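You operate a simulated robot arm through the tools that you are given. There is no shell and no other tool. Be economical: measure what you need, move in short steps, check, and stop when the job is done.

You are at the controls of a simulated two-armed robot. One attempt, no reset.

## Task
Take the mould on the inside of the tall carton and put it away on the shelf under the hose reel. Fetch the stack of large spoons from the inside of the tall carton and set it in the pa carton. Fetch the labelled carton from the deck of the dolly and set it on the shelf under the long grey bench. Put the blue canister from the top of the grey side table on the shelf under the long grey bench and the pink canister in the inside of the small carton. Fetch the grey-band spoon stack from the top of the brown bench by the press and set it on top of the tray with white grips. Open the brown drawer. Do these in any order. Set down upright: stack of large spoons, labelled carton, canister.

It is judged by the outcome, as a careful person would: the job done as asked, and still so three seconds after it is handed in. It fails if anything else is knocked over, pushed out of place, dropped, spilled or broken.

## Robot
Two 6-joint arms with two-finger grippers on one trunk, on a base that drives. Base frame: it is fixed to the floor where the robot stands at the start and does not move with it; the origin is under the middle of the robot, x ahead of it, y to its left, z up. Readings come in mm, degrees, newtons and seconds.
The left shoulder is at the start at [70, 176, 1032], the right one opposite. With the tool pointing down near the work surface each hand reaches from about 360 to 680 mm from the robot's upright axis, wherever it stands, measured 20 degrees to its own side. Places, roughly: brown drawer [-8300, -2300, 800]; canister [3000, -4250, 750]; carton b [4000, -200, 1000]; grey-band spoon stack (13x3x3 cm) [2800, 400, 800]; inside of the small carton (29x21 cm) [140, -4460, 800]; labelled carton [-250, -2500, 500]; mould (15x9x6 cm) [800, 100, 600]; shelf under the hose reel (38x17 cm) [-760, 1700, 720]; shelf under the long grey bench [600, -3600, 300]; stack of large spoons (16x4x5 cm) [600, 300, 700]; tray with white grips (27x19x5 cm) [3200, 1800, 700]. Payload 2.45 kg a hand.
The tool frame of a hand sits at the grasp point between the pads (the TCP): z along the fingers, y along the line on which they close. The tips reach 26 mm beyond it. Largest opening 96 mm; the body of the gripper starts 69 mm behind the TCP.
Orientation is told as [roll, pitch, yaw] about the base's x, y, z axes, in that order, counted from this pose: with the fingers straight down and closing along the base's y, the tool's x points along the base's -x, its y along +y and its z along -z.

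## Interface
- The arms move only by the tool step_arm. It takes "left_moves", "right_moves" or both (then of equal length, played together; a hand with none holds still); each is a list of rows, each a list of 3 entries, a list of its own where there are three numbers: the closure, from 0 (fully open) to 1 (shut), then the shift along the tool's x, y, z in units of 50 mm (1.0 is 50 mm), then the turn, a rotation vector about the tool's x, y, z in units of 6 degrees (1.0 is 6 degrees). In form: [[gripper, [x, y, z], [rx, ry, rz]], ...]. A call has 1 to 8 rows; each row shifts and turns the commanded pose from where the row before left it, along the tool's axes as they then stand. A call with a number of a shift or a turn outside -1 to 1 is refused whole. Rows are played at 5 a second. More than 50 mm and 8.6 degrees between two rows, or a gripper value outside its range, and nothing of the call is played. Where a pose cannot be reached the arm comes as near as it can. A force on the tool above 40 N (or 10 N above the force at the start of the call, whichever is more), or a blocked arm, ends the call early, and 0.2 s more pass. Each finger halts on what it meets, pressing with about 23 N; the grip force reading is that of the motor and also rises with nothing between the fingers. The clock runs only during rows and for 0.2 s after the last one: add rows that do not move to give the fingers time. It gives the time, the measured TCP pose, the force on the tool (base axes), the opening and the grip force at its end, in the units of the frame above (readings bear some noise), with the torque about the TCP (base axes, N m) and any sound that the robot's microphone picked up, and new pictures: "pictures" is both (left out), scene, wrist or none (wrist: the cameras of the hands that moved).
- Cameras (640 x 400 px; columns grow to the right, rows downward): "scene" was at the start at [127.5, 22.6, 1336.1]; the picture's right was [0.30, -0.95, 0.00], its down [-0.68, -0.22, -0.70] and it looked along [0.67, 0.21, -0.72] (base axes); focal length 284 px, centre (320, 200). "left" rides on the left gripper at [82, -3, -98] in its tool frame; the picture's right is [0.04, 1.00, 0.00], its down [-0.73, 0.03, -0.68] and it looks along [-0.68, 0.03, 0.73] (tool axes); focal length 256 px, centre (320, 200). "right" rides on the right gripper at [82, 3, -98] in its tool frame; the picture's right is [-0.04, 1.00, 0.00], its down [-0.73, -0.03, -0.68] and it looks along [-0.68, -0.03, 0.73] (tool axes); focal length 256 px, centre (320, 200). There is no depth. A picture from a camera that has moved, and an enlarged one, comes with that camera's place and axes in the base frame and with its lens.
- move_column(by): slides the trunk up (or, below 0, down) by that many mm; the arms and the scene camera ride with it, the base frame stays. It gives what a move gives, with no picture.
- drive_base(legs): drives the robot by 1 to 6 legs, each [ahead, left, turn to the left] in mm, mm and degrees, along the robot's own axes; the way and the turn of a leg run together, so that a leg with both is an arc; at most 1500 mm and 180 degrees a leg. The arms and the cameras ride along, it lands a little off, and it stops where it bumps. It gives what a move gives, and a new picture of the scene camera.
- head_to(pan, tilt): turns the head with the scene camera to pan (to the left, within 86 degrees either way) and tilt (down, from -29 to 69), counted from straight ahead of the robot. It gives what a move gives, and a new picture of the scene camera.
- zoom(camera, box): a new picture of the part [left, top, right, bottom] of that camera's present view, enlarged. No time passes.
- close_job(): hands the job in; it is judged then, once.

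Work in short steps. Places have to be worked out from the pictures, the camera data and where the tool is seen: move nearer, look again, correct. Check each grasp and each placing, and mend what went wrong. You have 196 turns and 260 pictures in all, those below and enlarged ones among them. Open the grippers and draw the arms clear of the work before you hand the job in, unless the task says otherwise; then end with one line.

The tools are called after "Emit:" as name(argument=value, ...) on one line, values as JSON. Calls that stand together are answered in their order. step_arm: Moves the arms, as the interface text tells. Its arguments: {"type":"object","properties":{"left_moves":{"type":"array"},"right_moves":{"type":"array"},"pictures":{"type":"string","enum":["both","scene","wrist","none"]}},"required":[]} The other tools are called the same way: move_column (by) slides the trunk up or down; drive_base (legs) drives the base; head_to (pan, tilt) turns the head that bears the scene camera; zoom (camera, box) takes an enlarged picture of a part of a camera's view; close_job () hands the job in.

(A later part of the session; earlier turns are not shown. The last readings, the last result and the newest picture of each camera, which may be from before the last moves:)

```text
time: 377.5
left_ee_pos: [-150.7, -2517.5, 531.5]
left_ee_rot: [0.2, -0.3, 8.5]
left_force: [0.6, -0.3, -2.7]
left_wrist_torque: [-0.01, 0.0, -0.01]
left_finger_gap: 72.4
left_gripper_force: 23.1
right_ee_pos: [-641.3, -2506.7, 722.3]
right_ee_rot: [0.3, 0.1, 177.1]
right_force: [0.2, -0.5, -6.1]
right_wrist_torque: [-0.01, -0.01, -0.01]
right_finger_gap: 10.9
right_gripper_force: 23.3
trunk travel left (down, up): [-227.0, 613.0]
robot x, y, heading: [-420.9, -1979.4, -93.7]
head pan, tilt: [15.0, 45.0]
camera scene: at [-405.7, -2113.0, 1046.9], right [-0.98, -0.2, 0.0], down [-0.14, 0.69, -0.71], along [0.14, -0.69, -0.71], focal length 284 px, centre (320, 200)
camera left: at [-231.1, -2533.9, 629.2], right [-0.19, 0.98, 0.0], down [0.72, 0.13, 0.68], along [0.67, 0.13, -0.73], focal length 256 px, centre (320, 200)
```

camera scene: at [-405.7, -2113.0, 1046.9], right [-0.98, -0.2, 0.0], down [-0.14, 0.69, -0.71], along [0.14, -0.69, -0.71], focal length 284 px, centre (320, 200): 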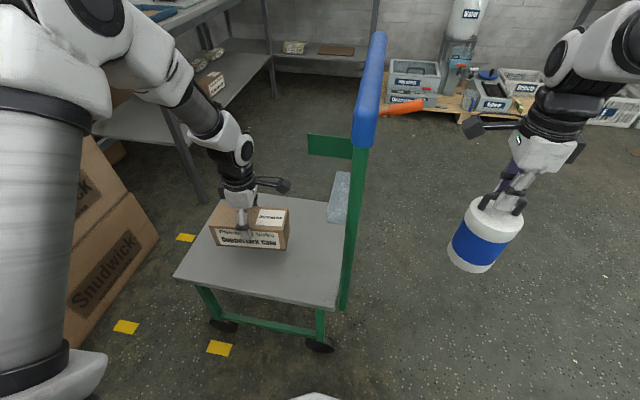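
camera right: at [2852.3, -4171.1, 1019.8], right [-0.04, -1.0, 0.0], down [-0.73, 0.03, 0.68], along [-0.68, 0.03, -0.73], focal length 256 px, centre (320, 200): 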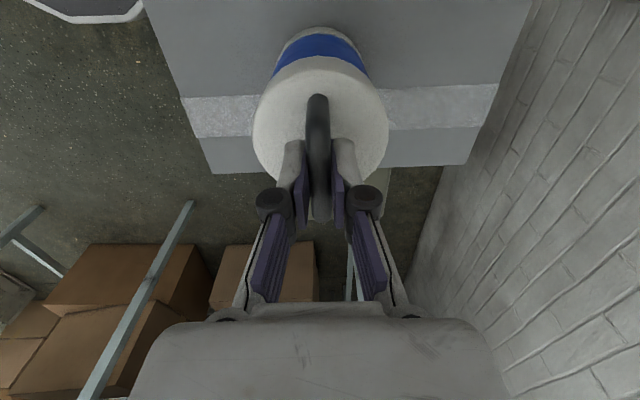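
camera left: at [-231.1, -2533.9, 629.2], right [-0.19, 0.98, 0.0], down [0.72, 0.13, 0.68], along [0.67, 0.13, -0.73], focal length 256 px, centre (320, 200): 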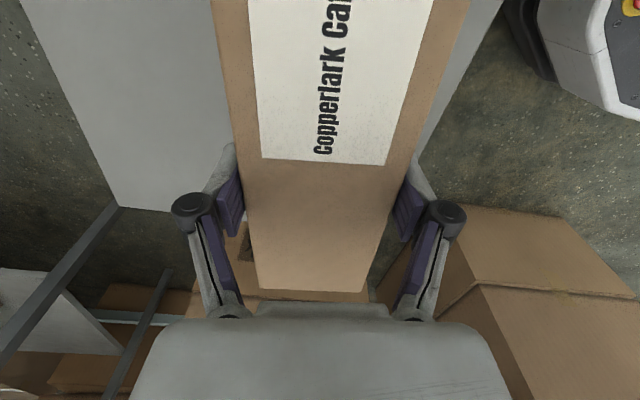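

Carton held, dolly undisturbed. I raise it slightly and rotate it so its long side points away from the robot.

Emit:
step_arm(left_moves=[[1, [0, 0, -0.6], [0, 0, 1]], [1, [0, 0, -0.6], [0, 0, 1]], [1, [0, 0, 0], [0, 0, 1]], [1, [0, 0, 0], [0, 0, 1]], [1, [0, 0, 0], [0, 0, 1]], [1, [0, 0, 0], [0, 0, 1]], [1, [0, 0, 0], [0, 0, 1]], [1, [0, 0, 0], [0, 0, 1]]], pictures="none")

Emit:
step_arm(left_moves=[[1, [0, 0, 0], [0, 0, 1]], [1, [0, 0, 0], [0, 0, 1]], [1, [0, 0, 0], [0, 0, 1]], [1, [0, 0, 0], [0, 0, 1]], [1, [0, 0, 0], [0, 0, 1]], [1, [0, 0, 0], [0, 0, 1]], [1, [0, 0, 0], [0, 0, 1]], [1, [0, 0, 0], [0, 0, 1]]], pictures="both")

```text
time: 379.3
left_ee_pos: [-149.4, -2515.9, 589.4]
left_ee_rot: [0.4, -0.1, -39.5]
left_force: [0.3, 0.6, -3.1]
left_wrist_torque: [0.03, -0.01, 0.05]
left_finger_gap: 72.2
left_gripper_force: 22.9
right_ee_pos: [-642.0, -2506.0, 721.0]
right_ee_rot: [0.1, 0.0, 177.1]
right_force: [0.1, 0.2, -5.3]
right_wrist_torque: [0.01, -0.01, -0.02]
right_finger_gap: 10.9
right_gripper_force: 23.1
trunk travel left (down, up): [-227.0, 613.0]
robot x, y, heading: [-419.0, -1977.5, -93.8]
head pan, tilt: [15.0, 45.0]
```

```text
time: 381.1
left_ee_pos: [-149.3, -2517.8, 589.2]
left_ee_rot: [0.3, 0.4, -87.5]
left_force: [0.0, -0.4, -3.0]
left_wrist_torque: [-0.02, -0.04, 0.04]
left_finger_gap: 72.1
left_gripper_force: 23.1
right_ee_pos: [-641.1, -2506.3, 721.3]
right_ee_rot: [0.2, 0.0, 177.1]
right_force: [-0.1, 0.3, -5.9]
right_wrist_torque: [-0.01, -0.02, 0.0]
right_finger_gap: 11.0
right_gripper_force: 22.6
trunk travel left (down, up): [-227.0, 613.0]
robot x, y, heading: [-415.6, -1978.2, -93.7]
head pan, tilt: [15.0, 45.0]
camera scene: at [-405.4, -2113.0, 1046.9], right [-0.98, -0.2, 0.0], down [-0.14, 0.69, -0.71], along [0.14, -0.69, -0.71], focal length 284 px, centre (320, 200)
camera left: at [-156.0, -2435.9, 689.0], right [1.0, 0.08, 0.0], down [0.06, -0.74, 0.68], along [0.06, -0.67, -0.74], focal length 256 px, centre (320, 200)
```

scene: 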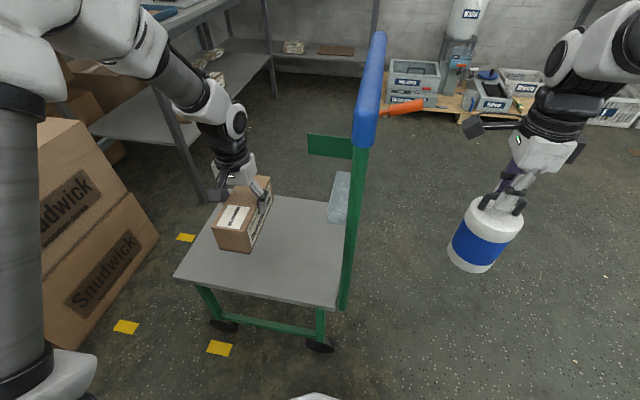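
left: 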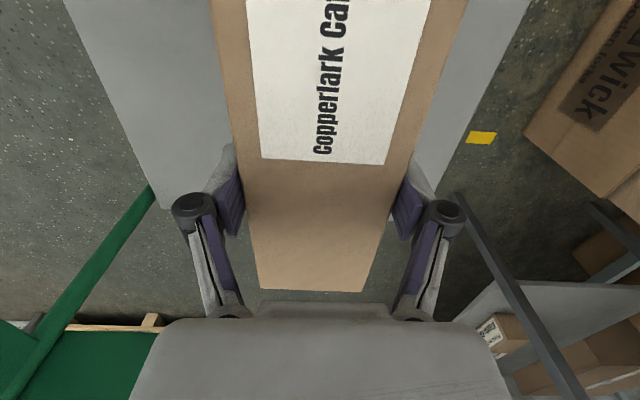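

Aligned. I lower it back onto the deck and release.

Emit:
step_arm(left_moves=[[1, [0, 0, 0.9], [0, 0, 0]], [1, [0, 0, 0.8], [0, 0, 0]], [1, [0, 0, 0.4], [0, 0, 0]], [1, [0, 0, 0.1], [0, 0, 0]], [1, [0, 0, 0.1], [0, 0, 0]], [1, [0, 0, 0.1], [0, 0, 0]], [1, [0, 0, 0], [0, 0, 0]]], pictures="none")

```text
time: 382.7
left_ee_pos: [-149.0, -2515.4, 470.3]
left_ee_rot: [0.4, 0.2, -87.5]
left_force: [1.1, 0.1, 2.7]
left_wrist_torque: [-0.43, 0.14, -0.02]
left_finger_gap: 72.1
left_gripper_force: 23.2
right_ee_pos: [-641.4, -2505.4, 722.6]
right_ee_rot: [0.1, 0.1, 177.1]
right_force: [0.3, 0.0, -6.2]
right_wrist_torque: [0.0, -0.02, 0.02]
right_finger_gap: 10.8
right_gripper_force: 23.1
trunk travel left (down, up): [-227.0, 613.0]
robot x, y, heading: [-421.3, -1977.8, -94.1]
head pan, tilt: [15.0, 45.0]
```

Contact. I release, rise, and tilt the left hand 45° forward.

Emit:
step_arm(left_moves=[[0.5, [0, 0, 0], [0, 0, 0]], [0, [0, 0, 0], [0, 0, 0]], [0, [0, 0, -0.8], [0, 0, 0]], [0, [0, 0, -0.9], [0, 0, 0]], [0, [0, 0, 0], [0, -1, 0]], [0, [0, 0, 0], [0, -1, 0]], [0, [0, 0, 0], [0, -1, 0]], [0, [0, 0, 0], [0, -1, 0]]], pictures="none")

Emit:
step_arm(left_moves=[[0, [0, 0, 0], [0, -1, 0]], [0, [0, 0, 0], [0, -1, 0]], [0, [0, 0, 0], [0, -1, 0]], [0, [0, 0, 0], [0, -0.5, 0]], [0, [0, 0, 0], [0, 0, 0]]], pictures="both")

```text
time: 384.5
left_ee_pos: [-146.3, -2515.6, 554.4]
left_ee_rot: [1.0, -20.6, -87.6]
left_force: [0.4, 0.0, -0.3]
left_wrist_torque: [-0.01, -0.02, -0.02]
left_finger_gap: 95.9
left_gripper_force: 0.1
left hand out of reach, approached as far as the arm can: row 8
right_ee_pos: [-642.5, -2505.4, 720.5]
right_ee_rot: [0.2, 0.1, 177.1]
right_force: [-1.7, -0.4, -5.6]
right_wrist_torque: [-0.02, 0.03, 0.01]
right_finger_gap: 11.0
right_gripper_force: 22.9
trunk travel left (down, up): [-227.0, 613.0]
robot x, y, heading: [-419.5, -1979.5, -93.6]
head pan, tilt: [15.0, 45.0]
```

```text
time: 385.7
left_ee_pos: [-133.3, -2518.4, 570.4]
left_ee_rot: [1.7, -41.4, -88.0]
left_force: [-0.5, -0.6, -0.9]
left_wrist_torque: [0.02, -0.01, -0.02]
left_finger_gap: 96.1
left_gripper_force: 0.0
left hand out of reach, approached as far as the arm can: row 3, 4
right_ee_pos: [-641.5, -2505.9, 721.8]
right_ee_rot: [0.2, 0.0, 177.0]
right_force: [-0.2, 0.0, -5.7]
right_wrist_torque: [-0.02, -0.06, 0.02]
right_finger_gap: 10.8
right_gripper_force: 22.7
trunk travel left (down, up): [-227.0, 613.0]
robot x, y, heading: [-418.4, -1979.2, -93.5]
head pan, tilt: [15.0, 45.0]
camera scene: at [-405.6, -2112.7, 1046.9], right [-0.98, -0.2, 0.0], down [-0.14, 0.69, -0.71], along [0.14, -0.69, -0.71], focal length 284 px, centre (320, 200)
camera left: at [-142.6, -2392.3, 589.6], right [1.0, 0.08, -0.01], down [0.01, -0.1, 0.99], along [0.08, -0.99, -0.1], focal length 256 px, centre (320, 200)
```

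scene: 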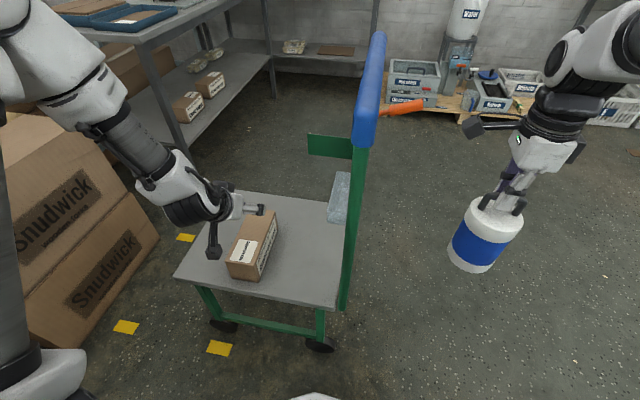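
left: 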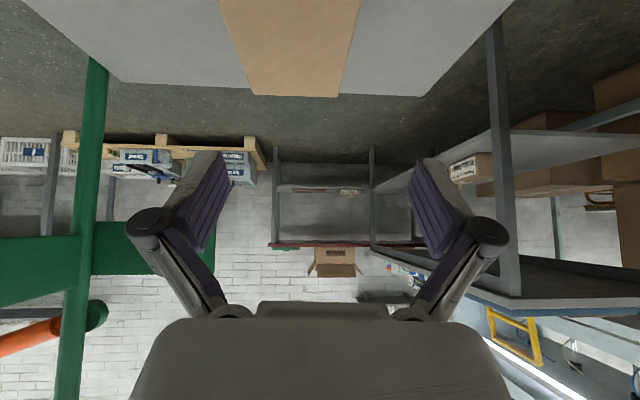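

The tilt works but the wrist is too close to the body. I back the base 120 mm and re-extend the hand, staying above the carton.

Emit:
drive_base(legs=[[-120, 0, 0]])

Emit:
step_arm(left_moves=[[0, [-0.57, 0, 0.57], [0, 0, 0]], [0, [-0.57, 0, 0.57], [0, 0, 0]], [0, [-0.57, 0, 0.57], [0, 0, 0]], [0, [0, 0, 0], [0, 0, 0]]], pictures="both")

```text
time: 386.9
left_ee_pos: [-124.7, -2402.4, 570.4]
left_ee_rot: [1.6, -41.5, -88.1]
left_force: [0.8, 0.2, 0.9]
left_wrist_torque: [-0.01, -0.01, 0.0]
left_finger_gap: 96.1
left_gripper_force: 0.1
right_ee_pos: [-633.9, -2388.3, 723.2]
right_ee_rot: [0.3, 0.1, 177.1]
right_force: [-0.8, 0.3, -5.7]
right_wrist_torque: [-0.01, -0.01, 0.0]
right_finger_gap: 10.9
right_gripper_force: 23.1
trunk travel left (down, up): [-227.0, 613.0]
robot x, y, heading: [-409.7, -1860.8, -93.7]
head pan, tilt: [15.0, 45.0]
camera scene: at [-398.1, -1995.3, 1047.1], right [-0.98, -0.2, 0.0], down [-0.14, 0.69, -0.71], along [0.14, -0.69, -0.71], focal length 284 px, centre (320, 200)
```

scene: 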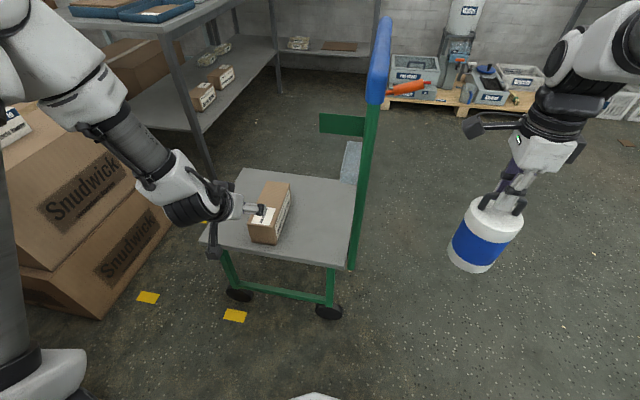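

```text
time: 387.9
left_ee_pos: [-116.6, -2524.3, 565.9]
left_ee_rot: [1.6, -41.5, -88.1]
left_force: [-0.5, -0.5, 0.4]
left_wrist_torque: [-0.01, 0.01, -0.03]
left_finger_gap: 96.1
left_gripper_force: 0.1
right_ee_pos: [-633.5, -2389.5, 721.5]
right_ee_rot: [0.2, 0.2, 177.0]
right_force: [0.0, 0.6, -4.8]
right_wrist_torque: [-0.01, 0.01, 0.0]
right_finger_gap: 10.6
right_gripper_force: 23.2
trunk travel left (down, up): [-227.0, 613.0]
robot x, y, heading: [-411.7, -1859.5, -93.5]
head pan, tilt: [15.0, 45.0]
camera scene: at [-398.2, -1996.2, 1047.0], right [-0.98, -0.2, 0.0], down [-0.14, 0.69, -0.71], along [0.14, -0.69, -0.71], focal length 284 px, centre (320, 200)
camera left: at [-127.1, -2397.9, 586.4], right [1.0, 0.08, -0.01], down [0.01, -0.1, 0.99], along [0.08, -0.99, -0.1], focal length 256 px, centre (320, 200)
```

scene: 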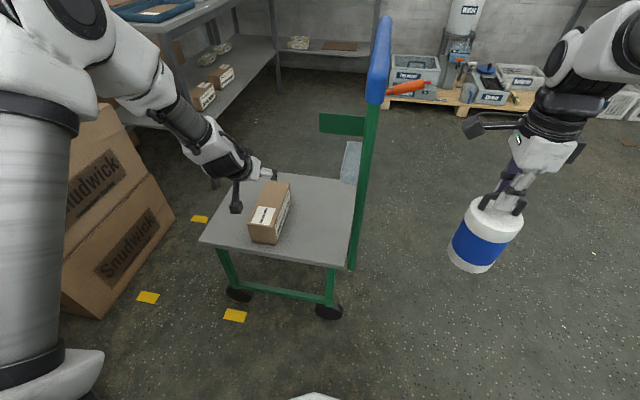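
left: 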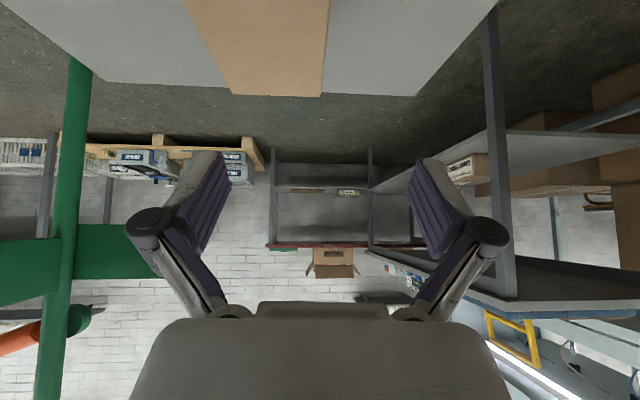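

Tilted 41° at (-117,-2524,566). I shift 32 mm sideways and lower straight down over the carton.

Emit:
step_arm(left_moves=[[0, [0, -0.65, 0], [0, 0, 0]], [0, [0.45, 0, 0.42], [0, 0, 0]], [0, [0.45, 0, 0.42], [0, 0, 0]], [0, [0.42, 0, 0.4], [0, 0, 0]], [0, [0, 0, 0], [0, 0, 0]]], pictures="both")

```text
time: 389.1
left_ee_pos: [-157.4, -2533.9, 485.8]
left_ee_rot: [3.4, -40.8, -88.1]
left_force: [-0.3, 0.0, 0.0]
left_wrist_torque: [-0.02, 0.0, -0.03]
left_finger_gap: 96.1
left_gripper_force: 0.0
left hand out of reach, approached as far as the arm can: row 3, 4
right_ee_pos: [-634.5, -2389.5, 721.4]
right_ee_rot: [0.2, 0.1, 177.1]
right_force: [-0.1, -0.1, -5.6]
right_wrist_torque: [-0.02, -0.01, 0.02]
right_finger_gap: 10.8
right_gripper_force: 23.0
trunk travel left (down, up): [-227.0, 613.0]
robot x, y, heading: [-412.2, -1863.8, -93.7]
head pan, tilt: [15.0, 45.0]
camera scene: at [-398.2, -1996.3, 1047.0], right [-0.98, -0.2, 0.0], down [-0.14, 0.69, -0.71], along [0.14, -0.69, -0.71], focal length 284 px, centre (320, 200)
camera left: at [-171.2, -2407.6, 508.1], right [0.99, 0.1, 0.02], down [-0.01, -0.11, 0.99], along [0.1, -0.99, -0.11], focal length 256 px, centre (320, 200)
```

scene: 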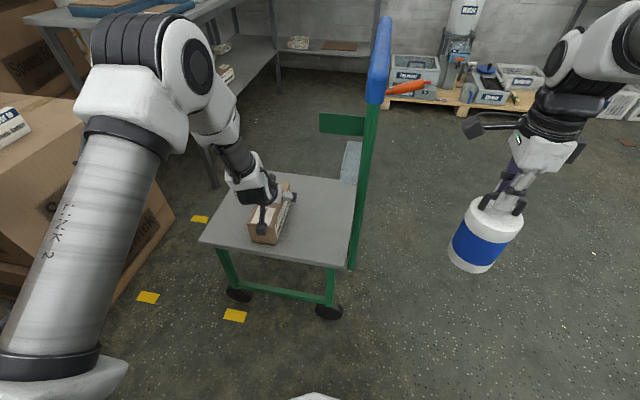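
left: 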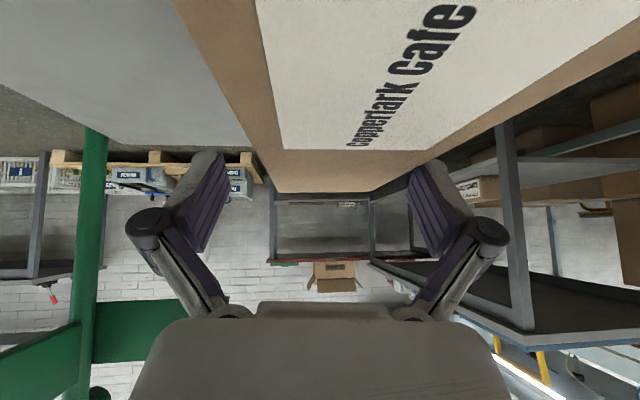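

Good alignment; the arm limit leaves it 12 mm high, so I lower the trunk 14 mm, shift 8 mm, and grip.

Emit:
move_column(by=-14)

Emit:
step_arm(left_moves=[[0, [0, 0.16, 0], [0, 0, 0]], [0.2, [0, 0, 0], [0, 0, 0]], [0.5, [0, 0, 0], [0, 0, 0]], [1, [0, 0, 0], [0, 0, 0]], [1, [0, 0, 0], [0, 0, 0]]], pictures="wrist")

```text
time: 389.7
left_ee_pos: [-158.6, -2532.7, 473.4]
left_ee_rot: [3.2, -40.7, -88.0]
left_force: [0.1, 0.2, -0.5]
left_wrist_torque: [0.01, 0.03, 0.01]
left_finger_gap: 96.0
left_gripper_force: 0.0
right_ee_pos: [-634.0, -2388.6, 709.0]
right_ee_rot: [0.2, 0.0, 177.1]
right_force: [0.6, 0.9, -4.6]
right_wrist_torque: [0.01, -0.03, 0.04]
right_finger_gap: 10.8
right_gripper_force: 22.9
trunk travel left (down, up): [-213.0, 627.0]
robot x, y, heading: [-410.3, -1864.3, -93.7]
head pan, tilt: [15.0, 45.0]
```

```text
time: 390.9
left_ee_pos: [-149.6, -2533.0, 472.1]
left_ee_rot: [3.5, -40.8, -88.0]
left_force: [-0.5, -1.2, 2.9]
left_wrist_torque: [-0.05, 0.22, -0.1]
left_finger_gap: 72.8
left_gripper_force: 23.4
right_ee_pos: [-634.1, -2389.9, 708.2]
right_ee_rot: [0.3, 0.1, 177.2]
right_force: [0.0, 0.4, -5.3]
right_wrist_torque: [0.0, 0.0, -0.05]
right_finger_gap: 10.8
right_gripper_force: 22.7
trunk travel left (down, up): [-213.0, 627.0]
robot x, y, heading: [-411.6, -1862.3, -93.7]
head pan, tilt: [15.0, 45.0]
camera left: at [-163.1, -2407.2, 494.6], right [0.99, 0.1, 0.02], down [-0.01, -0.11, 0.99], along [0.11, -0.99, -0.11], focal length 256 px, centre (320, 200)
```

left: 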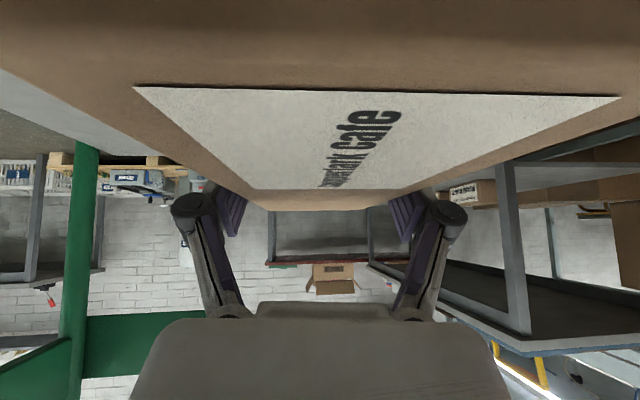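

Carton re-gripped with a tilted hand. I lift with the trunk, back out, and drive to open floor west of the long bench; there I'll set blue on the floor to re-grip it tilted.

Emit:
move_column(by=150)

Emit:
drive_base(legs=[[-250, 0, 3.7], [0, -510, 0], [1400, 0, 0], [390, 0, 0], [0, 0, 90], [320, -300, 0]])

Emit:
head_to(pan=-15, tilt=45)

```text
time: 392.7
left_ee_pos: [-149.0, -2532.0, 622.9]
left_ee_rot: [3.5, -40.6, -88.0]
left_force: [-0.1, -0.5, -4.0]
left_wrist_torque: [-0.06, -0.02, 0.0]
left_finger_gap: 72.8
left_gripper_force: 23.6
right_ee_pos: [-633.6, -2390.4, 856.7]
right_ee_rot: [0.1, 0.0, 177.1]
right_force: [-0.7, -1.3, -5.6]
right_wrist_torque: [-0.03, -0.01, -0.02]
right_finger_gap: 11.1
right_gripper_force: 22.8
trunk travel left (down, up): [-363.0, 477.0]
robot x, y, heading: [-412.4, -1865.5, -93.8]
head pan, tilt: [15.0, 45.0]
```

```text
time: 412.1
left_ee_pos: [28.3, -3428.7, 621.9]
left_ee_rot: [3.4, -40.6, 6.3]
left_force: [0.2, 1.5, -4.3]
left_wrist_torque: [0.04, 0.0, 0.03]
left_finger_gap: 71.9
left_gripper_force: 22.9
right_ee_pos: [-78.2, -3921.9, 857.4]
right_ee_rot: [0.1, 0.1, -88.5]
right_force: [0.6, -0.5, -5.8]
right_wrist_torque: [0.04, 0.0, -0.02]
right_finger_gap: 10.9
right_gripper_force: 23.2
trunk travel left (down, up): [-363.0, 477.0]
robot x, y, heading: [-619.7, -3739.5, 0.8]
head pan, tilt: [15.0, 45.0]
camera scene: at [-489.2, -3720.5, 1182.8], right [0.27, -0.96, 0.0], down [-0.68, -0.19, -0.71], along [0.68, 0.19, -0.71], focal length 284 px, centre (320, 200)
```

scene: 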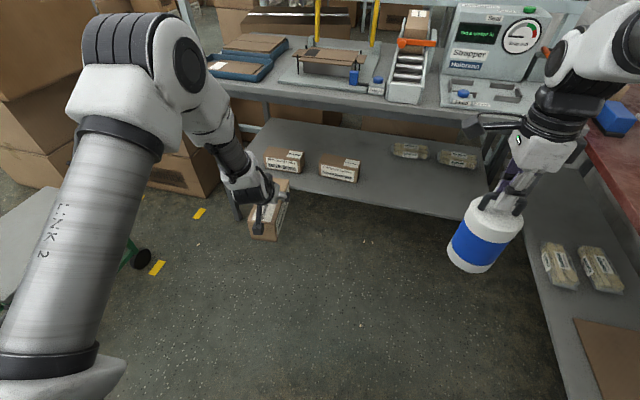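

```text
time: 413.0
left_ee_pos: [28.6, -3429.2, 621.6]
left_ee_rot: [3.6, -40.6, 6.4]
left_force: [0.0, -0.5, -2.4]
left_wrist_torque: [-0.01, -0.07, -0.02]
left_finger_gap: 71.9
left_gripper_force: 22.5
right_ee_pos: [-77.7, -3922.4, 856.8]
right_ee_rot: [0.2, 0.1, -88.5]
right_force: [0.5, -1.2, -5.1]
right_wrist_torque: [0.05, 0.0, 0.0]
right_finger_gap: 11.2
right_gripper_force: 22.8
trunk travel left (down, up): [-363.0, 477.0]
robot x, y, heading: [-619.6, -3743.8, 0.6]
head pan, tilt: [-15.0, 45.0]
camera scene: at [-489.1, -3762.1, 1182.9], right [-0.24, -0.97, 0.0], down [-0.69, 0.17, -0.71], along [0.68, -0.17, -0.71], focal length 284 px, centre (320, 200)
```

scene: 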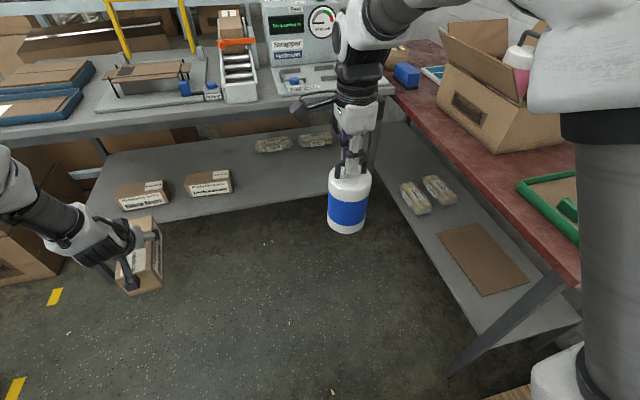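

Shelf front edge ≈(x 372, z 349), bench top edge ≈(353, 757). I rotate the right hand and lower toward the floor to set blue down.

Emit:
step_arm(right_moves=[[1, [0, 0, 0], [0, 0, -1]], [1, [0, 0, 0], [0, 0, -1]], [1, [0, 0, 0], [0, 0, -1]], [1, [0, 0, 0], [0, 0, -1]], [1, [0, 0, 0], [0, 0, -1]], [1, [0, 0, 0], [0, 0, -1]], [1, [0, 0, 0], [0, 0, -1]], [1, [0, 0, 0], [0, 0, -1]]], pictures="none")

Emit:
step_arm(right_moves=[[1, [0, 0, 0], [0, 0, -1]], [1, [0, 0, 0], [0, 0, -1]], [1, [0, 0, 0], [0, 0, -1]], [1, [0, 0, 0], [0, 0, -1]], [1, [0, 0, 0], [0, 0, -1]], [1, [0, 0, 0], [0, 0, -1]], [1, [0, 0, 0], [0, 0, -0.8]], [1, [0, 0, 0], [0, 0, 0]]], pictures="none")

Emit:
move_column(by=-350)

Emit:
step_arm(right_moves=[[1, [0, 0, 0.9], [0, 0, 0]], [1, [0, 0, 0.9], [0, 0, 0]], [1, [0, 0, 0.9], [0, 0, 0]], [1, [0, 0, 0.9], [0, 0, 0]], [1, [0, 0, 0.9], [0, 0, 0]], [1, [0, 0, 0.5], [0, 0, 0]], [1, [0, 0, 0], [0, 0, 0]]], pictures="both")

```text
time: 414.8
left_ee_pos: [28.2, -3430.0, 621.6]
left_ee_rot: [3.5, -40.6, 6.4]
left_force: [0.2, 0.3, -2.3]
left_wrist_torque: [-0.01, -0.04, 0.0]
left_finger_gap: 71.9
left_gripper_force: 23.1
right_ee_pos: [-79.4, -3922.7, 856.9]
right_ee_rot: [0.2, -0.1, -40.4]
right_force: [0.1, -0.5, -6.0]
right_wrist_torque: [0.04, 0.04, 0.02]
right_finger_gap: 10.9
right_gripper_force: 23.5
trunk travel left (down, up): [-363.0, 477.0]
robot x, y, heading: [-619.3, -3741.7, 0.6]
head pan, tilt: [-15.0, 45.0]
```

```text
time: 416.6
left_ee_pos: [27.8, -3429.0, 622.2]
left_ee_rot: [3.5, -40.6, 6.5]
left_force: [-0.1, 0.4, -3.9]
left_wrist_torque: [-0.02, -0.06, -0.03]
left_finger_gap: 71.7
left_gripper_force: 22.8
right_ee_pos: [-77.5, -3923.8, 856.8]
right_ee_rot: [0.2, -0.2, 0.4]
right_force: [0.2, -0.6, -5.3]
right_wrist_torque: [0.01, 0.04, 0.0]
right_finger_gap: 11.1
right_gripper_force: 22.8
trunk travel left (down, up): [-363.0, 477.0]
robot x, y, heading: [-616.5, -3740.2, 0.9]
head pan, tilt: [-15.0, 45.0]
```

```text
time: 420.1
left_ee_pos: [27.5, -3428.5, 271.4]
left_ee_rot: [3.4, -40.6, 6.5]
left_force: [-0.1, 0.0, -2.4]
left_wrist_torque: [0.03, -0.02, 0.0]
left_finger_gap: 72.0
left_gripper_force: 23.2
right_ee_pos: [-78.3, -3923.6, 507.0]
right_ee_rot: [0.1, -0.2, 0.3]
right_force: [1.2, 0.6, -4.8]
right_wrist_torque: [-0.01, 0.01, 0.04]
right_finger_gap: 10.9
right_gripper_force: 23.2
trunk travel left (down, up): [-13.0, 827.0]
robot x, y, heading: [-620.5, -3741.0, 1.0]
head pan, tilt: [-15.0, 45.0]
```

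```text
time: 421.7
left_ee_pos: [27.0, -3428.1, 273.1]
left_ee_rot: [3.4, -40.7, 6.4]
left_force: [0.4, 0.2, -3.1]
left_wrist_torque: [-0.03, -0.05, -0.03]
left_finger_gap: 71.7
left_gripper_force: 23.1
right_ee_pos: [-78.8, -3922.4, 258.4]
right_ee_rot: [0.1, -0.2, 0.2]
right_force: [-0.1, 0.3, -6.6]
right_wrist_torque: [-0.01, 0.03, -0.03]
right_finger_gap: 11.3
right_gripper_force: 22.6
trunk travel left (down, up): [-13.0, 827.0]
robot x, y, heading: [-618.0, -3741.9, 1.0]
head pan, tilt: [-15.0, 45.0]
camera scene: at [-489.4, -3762.2, 832.9], right [-0.24, -0.97, 0.0], down [-0.69, 0.17, -0.71], along [0.68, -0.17, -0.71], focal length 284 px, centre (320, 200)
camera right: at [-160.8, -3918.0, 356.8], right [0.03, 1.0, 0.0], down [0.73, -0.03, 0.68], along [0.68, -0.02, -0.73], focal length 256 px, centre (320, 200)
```

scene: 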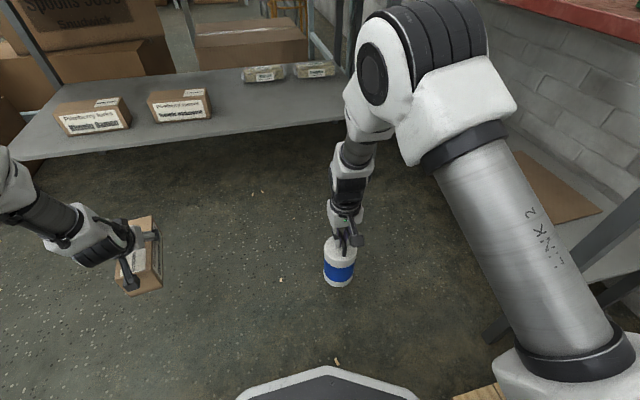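
right: 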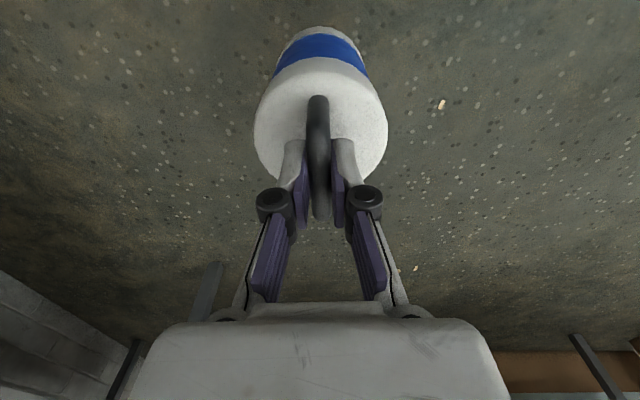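

Now lower the last bit to contact.

Emit:
step_arm(right_moves=[[1, [0, 0, 0.3], [0, 0, 0]], [1, [0, 0, 0.2], [0, 0, 0]], [1, [0, 0, 0.12], [0, 0, 0]], [1, [0, 0, 0.12], [0, 0, 0]], [1, [0, 0, 0.12], [0, 0, 0]], [1, [0, 0, 0.12], [0, 0, 0]], [1, [0, 0, 0.12], [0, 0, 0]], [1, [0, 0, 0], [0, 0, 0]]], pictures="none")

```text
time: 423.5
left_ee_pos: [27.5, -3428.5, 272.5]
left_ee_rot: [3.4, -40.6, 6.4]
left_force: [-0.8, -0.1, -3.4]
left_wrist_torque: [-0.02, -0.06, -0.03]
left_finger_gap: 71.8
left_gripper_force: 22.8
right_ee_pos: [-77.4, -3923.1, 202.9]
right_ee_rot: [0.1, -0.2, 0.4]
right_force: [-0.2, 0.0, -5.8]
right_wrist_torque: [0.03, 0.03, -0.03]
right_finger_gap: 10.9
right_gripper_force: 23.5
trunk travel left (down, up): [-13.0, 827.0]
robot x, y, heading: [-618.0, -3742.3, 0.9]
head pan, tilt: [-15.0, 45.0]
```

Emit:
step_arm(right_moves=[[1, [0, 0, 0.12], [0, 0, 0]], [1, [0, 0, 0.12], [0, 0, 0]], [1, [0, 0, 0.12], [0, 0, 0]], [1, [0, 0, 0.12], [0, 0, 0]], [1, [0, 0, 0.12], [0, 0, 0]], [1, [0, 0, 0], [0, 0, 0]]], pictures="none")

```text
time: 424.9
left_ee_pos: [26.4, -3427.8, 273.2]
left_ee_rot: [3.3, -40.8, 6.5]
left_force: [0.2, 0.9, -2.4]
left_wrist_torque: [0.0, -0.07, 0.01]
left_finger_gap: 71.8
left_gripper_force: 23.1
right_ee_pos: [-76.6, -3921.4, 174.6]
right_ee_rot: [0.0, -0.4, 0.3]
right_force: [4.9, -2.8, 19.5]
right_wrist_torque: [-0.01, -0.12, 0.02]
right_finger_gap: 10.9
right_gripper_force: 22.8
trunk travel left (down, up): [-13.0, 827.0]
robot x, y, heading: [-616.5, -3738.3, 0.8]
head pan, tilt: [-15.0, 45.0]
```

Blue stands on the floor. I release, rise, back the base 120 mm, and tilt the right hand 54° forward.

Emit:
step_arm(right_moves=[[1, [0, 0, -0.04], [0, 0, 0]], [0.7, [0, 0, 0], [0, 0, 0]], [0.4, [0, 0, 0], [0, 0, 0]], [0.4, [0, 0, -0.3], [0, 0, 0]], [0.4, [0, 0, -0.7], [0, 0, 0]], [0.4, [0, 0, -0.8], [0, 0, 0]], [0.4, [0, 0, 0], [0, 0, 0]]], pictures="wrist")

Emit:
drive_base(legs=[[-120, 0, 0]])

Emit:
step_arm(right_moves=[[0.4, [-0.4, 0, 0], [0, -1, 0]], [0.4, [-0.4, 0, 0.1], [0, -1, 0]], [0.4, [-0.4, 0, 0.1], [0, -1, 0]], [0.4, [-0.3, 0, 0.2], [0, -1, 0]], [0.4, [-0.3, 0, 0.2], [0, -1, 0]], [0.4, [-0.3, 0, 0.2], [0, -1, 0]], [0.4, [0, 0, 0], [0, -1, 0]], [0.4, [0, 0, 0], [0, -1, 0]]], pictures="both")

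```text
time: 426.5
left_ee_pos: [27.8, -3428.3, 273.0]
left_ee_rot: [3.4, -40.6, 6.4]
left_force: [-0.2, 0.0, -3.2]
left_wrist_torque: [-0.02, -0.01, -0.02]
left_finger_gap: 71.7
left_gripper_force: 23.2
right_ee_pos: [-78.6, -3924.1, 266.6]
right_ee_rot: [0.1, -0.2, 0.3]
right_force: [0.8, -0.2, -0.4]
right_wrist_torque: [0.03, 0.03, 0.01]
right_finger_gap: 57.6
right_gripper_force: 0.1
trunk travel left (down, up): [-13.0, 827.0]
robot x, y, heading: [-621.1, -3743.9, 0.9]
head pan, tilt: [-15.0, 45.0]
camera right: at [-160.7, -3919.5, 364.6], right [0.03, 1.0, 0.0], down [0.73, -0.03, 0.68], along [0.68, -0.02, -0.73], focal length 256 px, centre (320, 200)
```

right: 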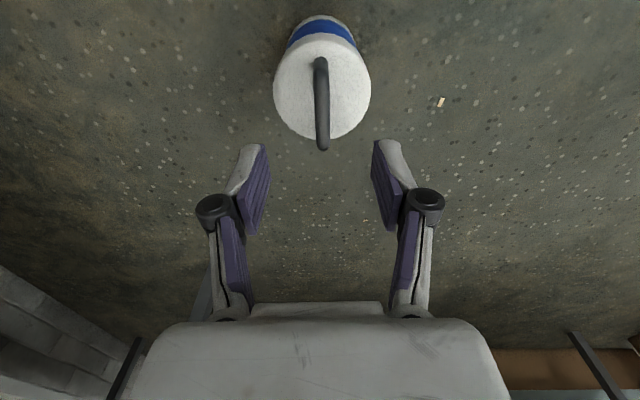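

```text
time: 427.7
left_ee_pos: [-93.1, -3428.4, 271.0]
left_ee_rot: [3.5, -40.6, 6.6]
left_force: [-0.2, -0.3, -2.3]
left_wrist_torque: [-0.01, -0.04, 0.0]
left_finger_gap: 71.7
left_gripper_force: 23.4
right_ee_pos: [-197.0, -3923.3, 264.0]
right_ee_rot: [0.1, -0.1, 0.5]
right_force: [-0.9, 0.2, -0.3]
right_wrist_torque: [0.04, 0.02, 0.01]
right_finger_gap: 57.4
right_gripper_force: 0.0
trunk travel left (down, up): [-13.0, 827.0]
robot x, y, heading: [-740.7, -3743.0, 0.9]
head pan, tilt: [-15.0, 45.0]
camera scene: at [-609.5, -3763.6, 833.0], right [-0.24, -0.97, 0.0], down [-0.69, 0.17, -0.71], along [0.69, -0.17, -0.71], focal length 284 px, centre (320, 200)
```

scene: 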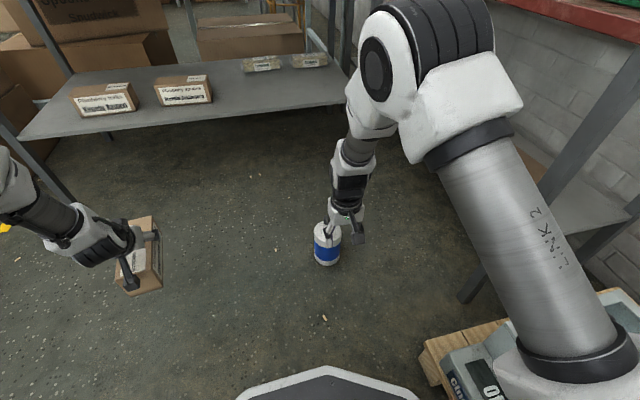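

```text
time: 429.5
left_ee_pos: [-94.2, -3428.7, 273.7]
left_ee_rot: [3.4, -40.6, 6.6]
left_force: [-0.3, -0.2, -2.9]
left_wrist_torque: [0.0, -0.07, 0.05]
left_finger_gap: 71.6
left_gripper_force: 22.7
right_ee_pos: [-111.4, -3904.8, 275.3]
right_ee_rot: [5.0, -34.5, -0.3]
right_force: [-0.5, 0.8, 0.2]
right_wrist_torque: [0.02, 0.0, 0.01]
right_finger_gap: 57.6
right_gripper_force: 0.0
right hand out of reach, approached as far as the arm can: row 4, 5, 6, 7, 8
trunk travel left (down, up): [-13.0, 827.0]
robot x, y, heading: [-737.8, -3743.4, 1.0]
head pan, tilt: [-15.0, 45.0]
camera scene: at [-609.5, -3763.6, 833.0], right [-0.24, -0.97, 0.0], down [-0.69, 0.17, -0.71], along [0.69, -0.17, -0.71], focal length 284 px, centre (320, 200)
camera right: at [-234.4, -3909.3, 309.7], right [-0.01, 1.0, 0.1], down [0.22, -0.09, 0.97], along [0.98, 0.03, -0.22], focal length 256 px, centre (320, 200)
```

scene: 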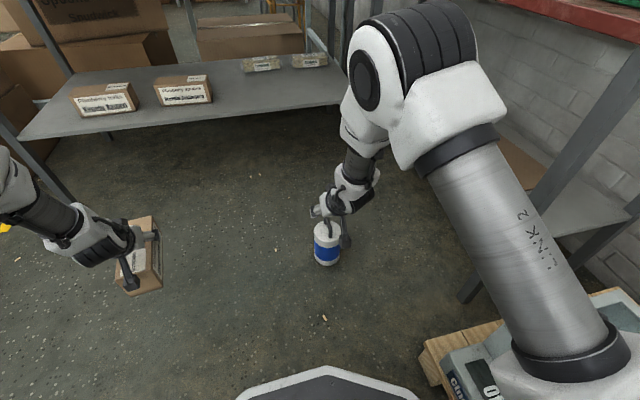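
right: 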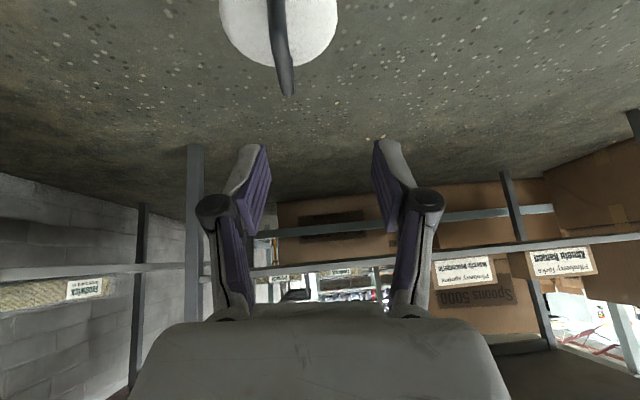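

Tilt is limited to ~35° this low. I'll deliver the carton first: raise the trunk 150, step left, and turn so the left hand faces the free shelf spot.

Emit:
move_column(by=150)

Emit:
drive_base(legs=[[138, 243, 0], [0, 0, -36]])

Emit:
head_to(pan=25, tilt=25)

```text
time: 431.2
left_ee_pos: [-93.6, -3428.9, 422.1]
left_ee_rot: [3.4, -40.7, 6.6]
left_force: [-0.2, -0.5, -3.3]
left_wrist_torque: [0.0, -0.1, -0.01]
left_finger_gap: 72.1
left_gripper_force: 23.2
right_ee_pos: [-110.5, -3906.3, 424.7]
right_ee_rot: [5.1, -34.5, -0.3]
right_force: [0.5, -0.3, 0.4]
right_wrist_torque: [-0.01, -0.03, 0.0]
right_finger_gap: 57.8
right_gripper_force: 0.2
trunk travel left (down, up): [-163.0, 677.0]
robot x, y, heading: [-738.0, -3749.4, 1.2]
head pan, tilt: [-15.0, 45.0]
```

```text
time: 434.9
left_ee_pos: [101.4, -3628.9, 422.9]
left_ee_rot: [3.5, -40.6, -29.5]
left_force: [0.1, 0.0, -2.2]
left_wrist_torque: [0.01, -0.03, 0.0]
left_finger_gap: 71.7
left_gripper_force: 22.8
right_ee_pos: [-194.2, -4004.1, 423.3]
right_ee_rot: [5.0, -34.5, -36.5]
right_force: [-0.8, 0.5, 0.6]
right_wrist_torque: [-0.04, -0.03, -0.03]
right_finger_gap: 57.7
right_gripper_force: 0.1
trunk travel left (down, up): [-163.0, 677.0]
robot x, y, heading: [-605.5, -3506.3, -35.2]
head pan, tilt: [-15.0, 45.0]
camera scene: at [-512.2, -3596.7, 983.0], right [-0.77, -0.64, 0.0], down [-0.45, 0.54, -0.71], along [0.45, -0.54, -0.71], focal length 284 px, centre (320, 200)
```

scene: 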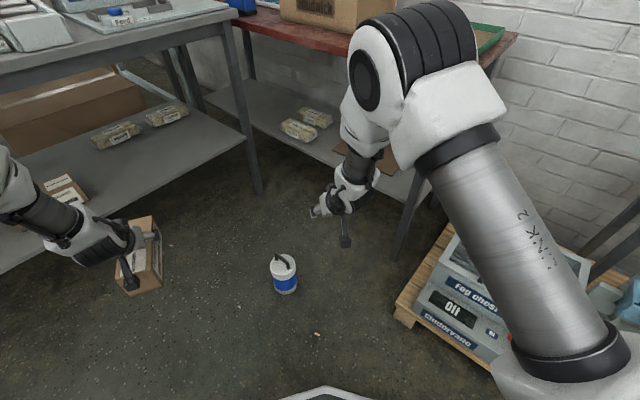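

```text
time: 435.9
left_ee_pos: [100.8, -3629.8, 422.3]
left_ee_rot: [3.4, -40.6, -29.5]
left_force: [0.5, -0.9, -2.8]
left_wrist_torque: [-0.07, -0.02, -0.01]
left_finger_gap: 71.8
left_gripper_force: 23.1
right_ee_pos: [-194.1, -4004.1, 423.6]
right_ee_rot: [5.0, -34.4, -36.4]
right_force: [-0.2, 0.1, -0.6]
right_wrist_torque: [0.02, 0.0, 0.02]
right_finger_gap: 57.6
right_gripper_force: 0.2
trunk travel left (down, up): [-163.0, 677.0]
robot x, y, heading: [-603.2, -3505.6, -35.1]
head pan, tilt: [25.0, 25.0]
camera scene: at [-473.6, -3550.6, 1013.5], right [-0.18, -0.98, 0.0], down [-0.42, 0.07, -0.91], along [0.89, -0.16, -0.42], focal length 284 px, centre (320, 200)
```

scene: 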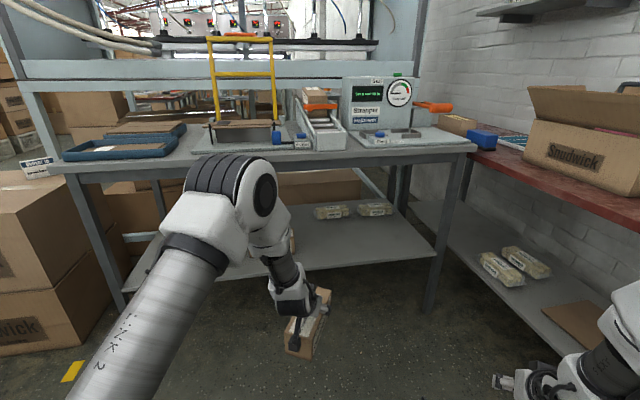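

Bench underside ≈735, shelf ≈310–350. I drive in partly, then check.

Emit:
drive_base(legs=[[250, 82, 0]])

```text
time: 437.9
left_ee_pos: [356.0, -3708.5, 422.4]
left_ee_rot: [3.4, -40.6, -29.3]
left_force: [-0.5, 0.1, -3.3]
left_wrist_torque: [-0.05, -0.05, -0.02]
left_finger_gap: 71.9
left_gripper_force: 23.5
right_ee_pos: [63.4, -4083.5, 425.2]
right_ee_rot: [5.0, -34.5, -36.2]
right_force: [-0.1, 0.5, -0.3]
right_wrist_torque: [0.03, 0.02, 0.0]
right_finger_gap: 57.5
right_gripper_force: 0.0
trunk travel left (down, up): [-163.0, 677.0]
robot x, y, heading: [-347.1, -3581.4, -34.8]
head pan, tilt: [25.0, 25.0]
camera scene: at [-217.4, -3630.7, 1013.4], right [-0.17, -0.98, 0.0], down [-0.42, 0.07, -0.91], along [0.89, -0.16, -0.42], focal length 284 px, centre (320, 200)
```

scene: 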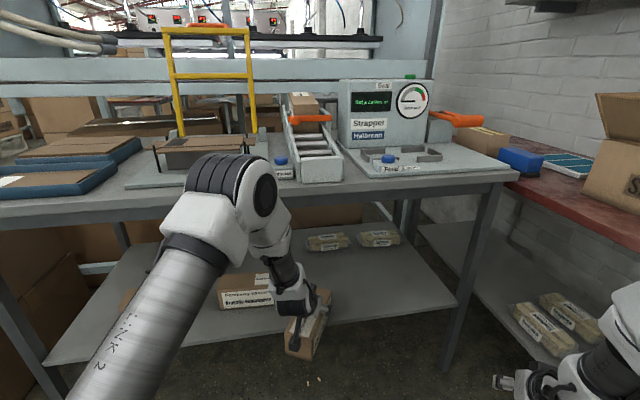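

Clear so far. I drive the remaining ~150 mm in.

Emit:
drive_base(legs=[[138, 38, 0]])

Emit:
zoom(camera="left", box=[0, 0, 640, 400])

```text
time: 439.2
left_ee_pos: [471.0, -3748.9, 417.6]
left_ee_rot: [3.7, -39.5, -29.6]
left_force: [0.6, -0.3, -3.0]
left_wrist_torque: [-0.04, -0.05, -0.02]
left_finger_gap: 71.9
left_gripper_force: 23.0
right_ee_pos: [187.5, -4127.3, 427.2]
right_ee_rot: [5.2, -34.8, -36.1]
right_force: [0.3, 0.3, 0.2]
right_wrist_torque: [0.01, 0.01, 0.02]
right_finger_gap: 57.8
right_gripper_force: 0.1
trunk travel left (down, up): [-163.0, 677.0]
robot x, y, heading: [-226.7, -3627.6, -34.7]
head pan, tilt: [25.0, 25.0]
stopped in leg 1: the robot was blocked; the commanded pose is now the measured one
camera scene: at [-97.2, -3673.6, 1014.5], right [-0.17, -0.99, 0.0], down [-0.41, 0.07, -0.91], along [0.89, -0.15, -0.42], focal length 284 px, centre (320, 200)
```

scene: 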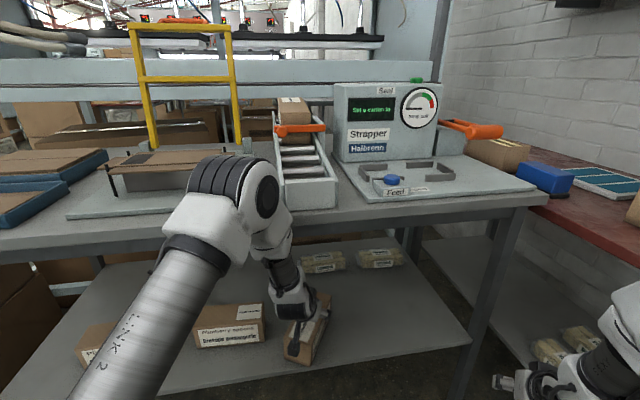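

```text
1.00 times, centred on (320, 200) of left (not enlarged: the box is as wide or as high as the picture)
camera zoom: at [357.8, -3694.2, 442.2], right [0.43, 0.9, 0.02], down [0.11, -0.08, 0.99], along [0.9, -0.42, -0.13], focal length 256 px, centre (320, 200)
```

zoom: 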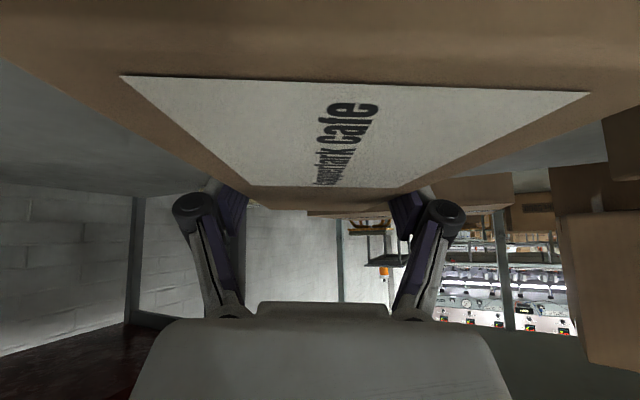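

The forearm touched the bench edge. I back off 20 mm and lower the trunk gradually, watching force.

Emit:
drive_base(legs=[[-20, 0, 0]])

Emit:
move_column(by=-20)

Emit:
zoom(camera="scene", box=[160, 180, 360, 380])

```text
time: 440.0
left_ee_pos: [456.8, -3738.0, 413.3]
left_ee_rot: [3.8, -39.2, -29.6]
left_force: [0.8, 0.8, -0.8]
left_wrist_torque: [-0.1, -0.13, 0.01]
left_finger_gap: 72.1
left_gripper_force: 22.8
right_ee_pos: [171.1, -4116.9, 425.3]
right_ee_rot: [5.1, -34.5, -36.1]
right_force: [-0.3, -0.4, -0.7]
right_wrist_torque: [0.0, 0.01, -0.02]
right_finger_gap: 57.4
right_gripper_force: 0.0
trunk travel left (down, up): [-163.0, 677.0]
robot x, y, heading: [-244.3, -3619.5, -35.0]
head pan, tilt: [25.0, 25.0]
camera scene: at [-109.8, -3663.4, 1013.6], right [-0.17, -0.99, 0.0], down [-0.42, 0.07, -0.91], along [0.89, -0.16, -0.42], focal length 284 px, centre (320, 200)
```

scene: 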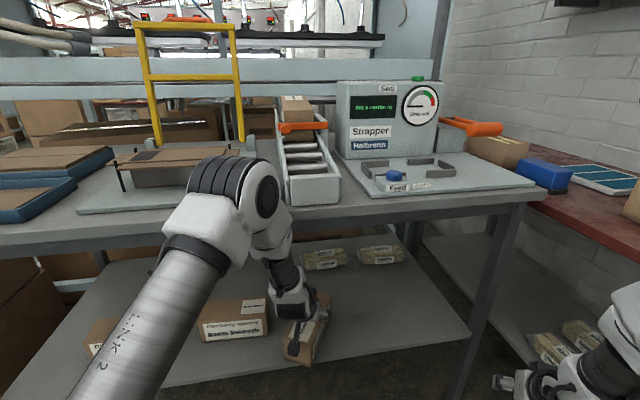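

```text
time: 440.7
left_ee_pos: [457.5, -3737.9, 396.5]
left_ee_rot: [3.7, -39.6, -29.6]
left_force: [7.6, 0.7, 18.2]
left_wrist_torque: [-0.57, -0.05, -0.02]
left_finger_gap: 72.9
left_gripper_force: 23.1
right_ee_pos: [170.4, -4115.8, 406.5]
right_ee_rot: [5.0, -34.6, -36.1]
right_force: [-0.8, -0.3, -0.3]
right_wrist_torque: [-0.02, 0.03, -0.04]
right_finger_gap: 57.6
right_gripper_force: 0.1
trunk travel left (down, up): [-143.0, 697.0]
robot x, y, heading: [-241.4, -3617.4, -34.8]
head pan, tilt: [25.0, 25.0]
```

```text
2.00 times, centred on (260, 280) of scene
camera zoom: at [-111.3, -3663.0, 993.8], right [-0.17, -0.99, 0.0], down [-0.41, 0.07, -0.91], along [0.89, -0.16, -0.42], focal length 568 px, centre (440, 40)
```

zoom: 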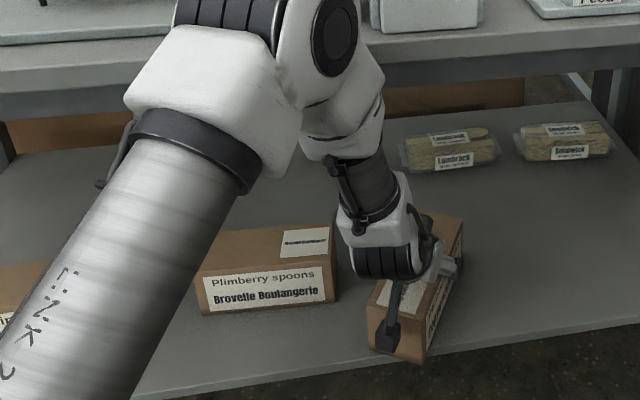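

Carton bottom touches the shelf (z≈350), its near corner right at the edge. I lift 6 mm and extend the arm 40 mm further in.

Emit:
step_arm(left_moves=[[1, [-0.08, 0, -0.1], [0, 0, 0]], [1, [-0.31, 0, 0.25], [0, 0, 0]], [1, [-0.31, 0, 0.25], [0, 0, 0]], [1, [0, 0, 0], [0, 0, 0]]], pictures="scene")

Emit:
zoom(camera="scene", box=[200, 220, 360, 380])

```text
time: 441.7
left_ee_pos: [492.7, -3757.4, 399.9]
left_ee_rot: [3.7, -39.3, -29.7]
left_force: [-0.4, -0.6, -2.4]
left_wrist_torque: [-0.03, -0.06, -0.02]
left_finger_gap: 71.7
left_gripper_force: 22.9
right_ee_pos: [171.8, -4117.9, 405.2]
right_ee_rot: [5.1, -34.5, -36.1]
right_force: [-0.1, 0.3, -0.5]
right_wrist_torque: [0.0, -0.03, 0.04]
right_finger_gap: 57.7
right_gripper_force: 0.0
trunk travel left (down, up): [-143.0, 697.0]
robot x, y, heading: [-244.1, -3615.6, -35.1]
head pan, tilt: [25.0, 25.0]
camera scene: at [-109.5, -3663.5, 993.5], right [-0.17, -0.99, 0.0], down [-0.42, 0.07, -0.91], along [0.89, -0.16, -0.42], focal length 284 px, centre (320, 200)
```

scene: 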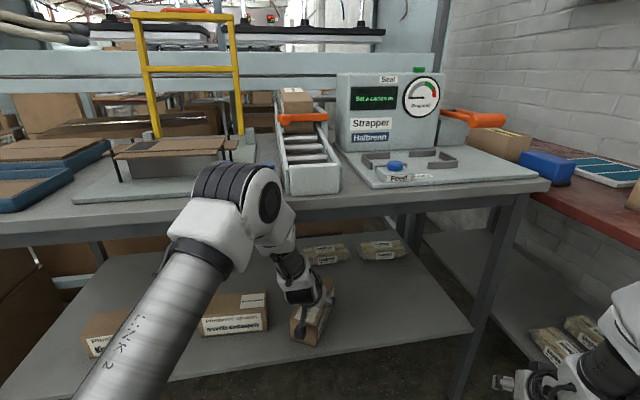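

```text
2.50 times, centred on (280, 300) of scene
camera zoom: at [-109.5, -3663.5, 993.5], right [-0.17, -0.99, 0.0], down [-0.42, 0.07, -0.91], along [0.89, -0.16, -0.42], focal length 710 px, centre (420, -50)
```

zoom: 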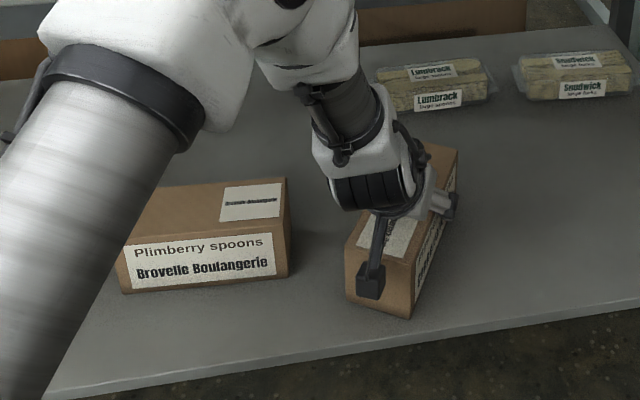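

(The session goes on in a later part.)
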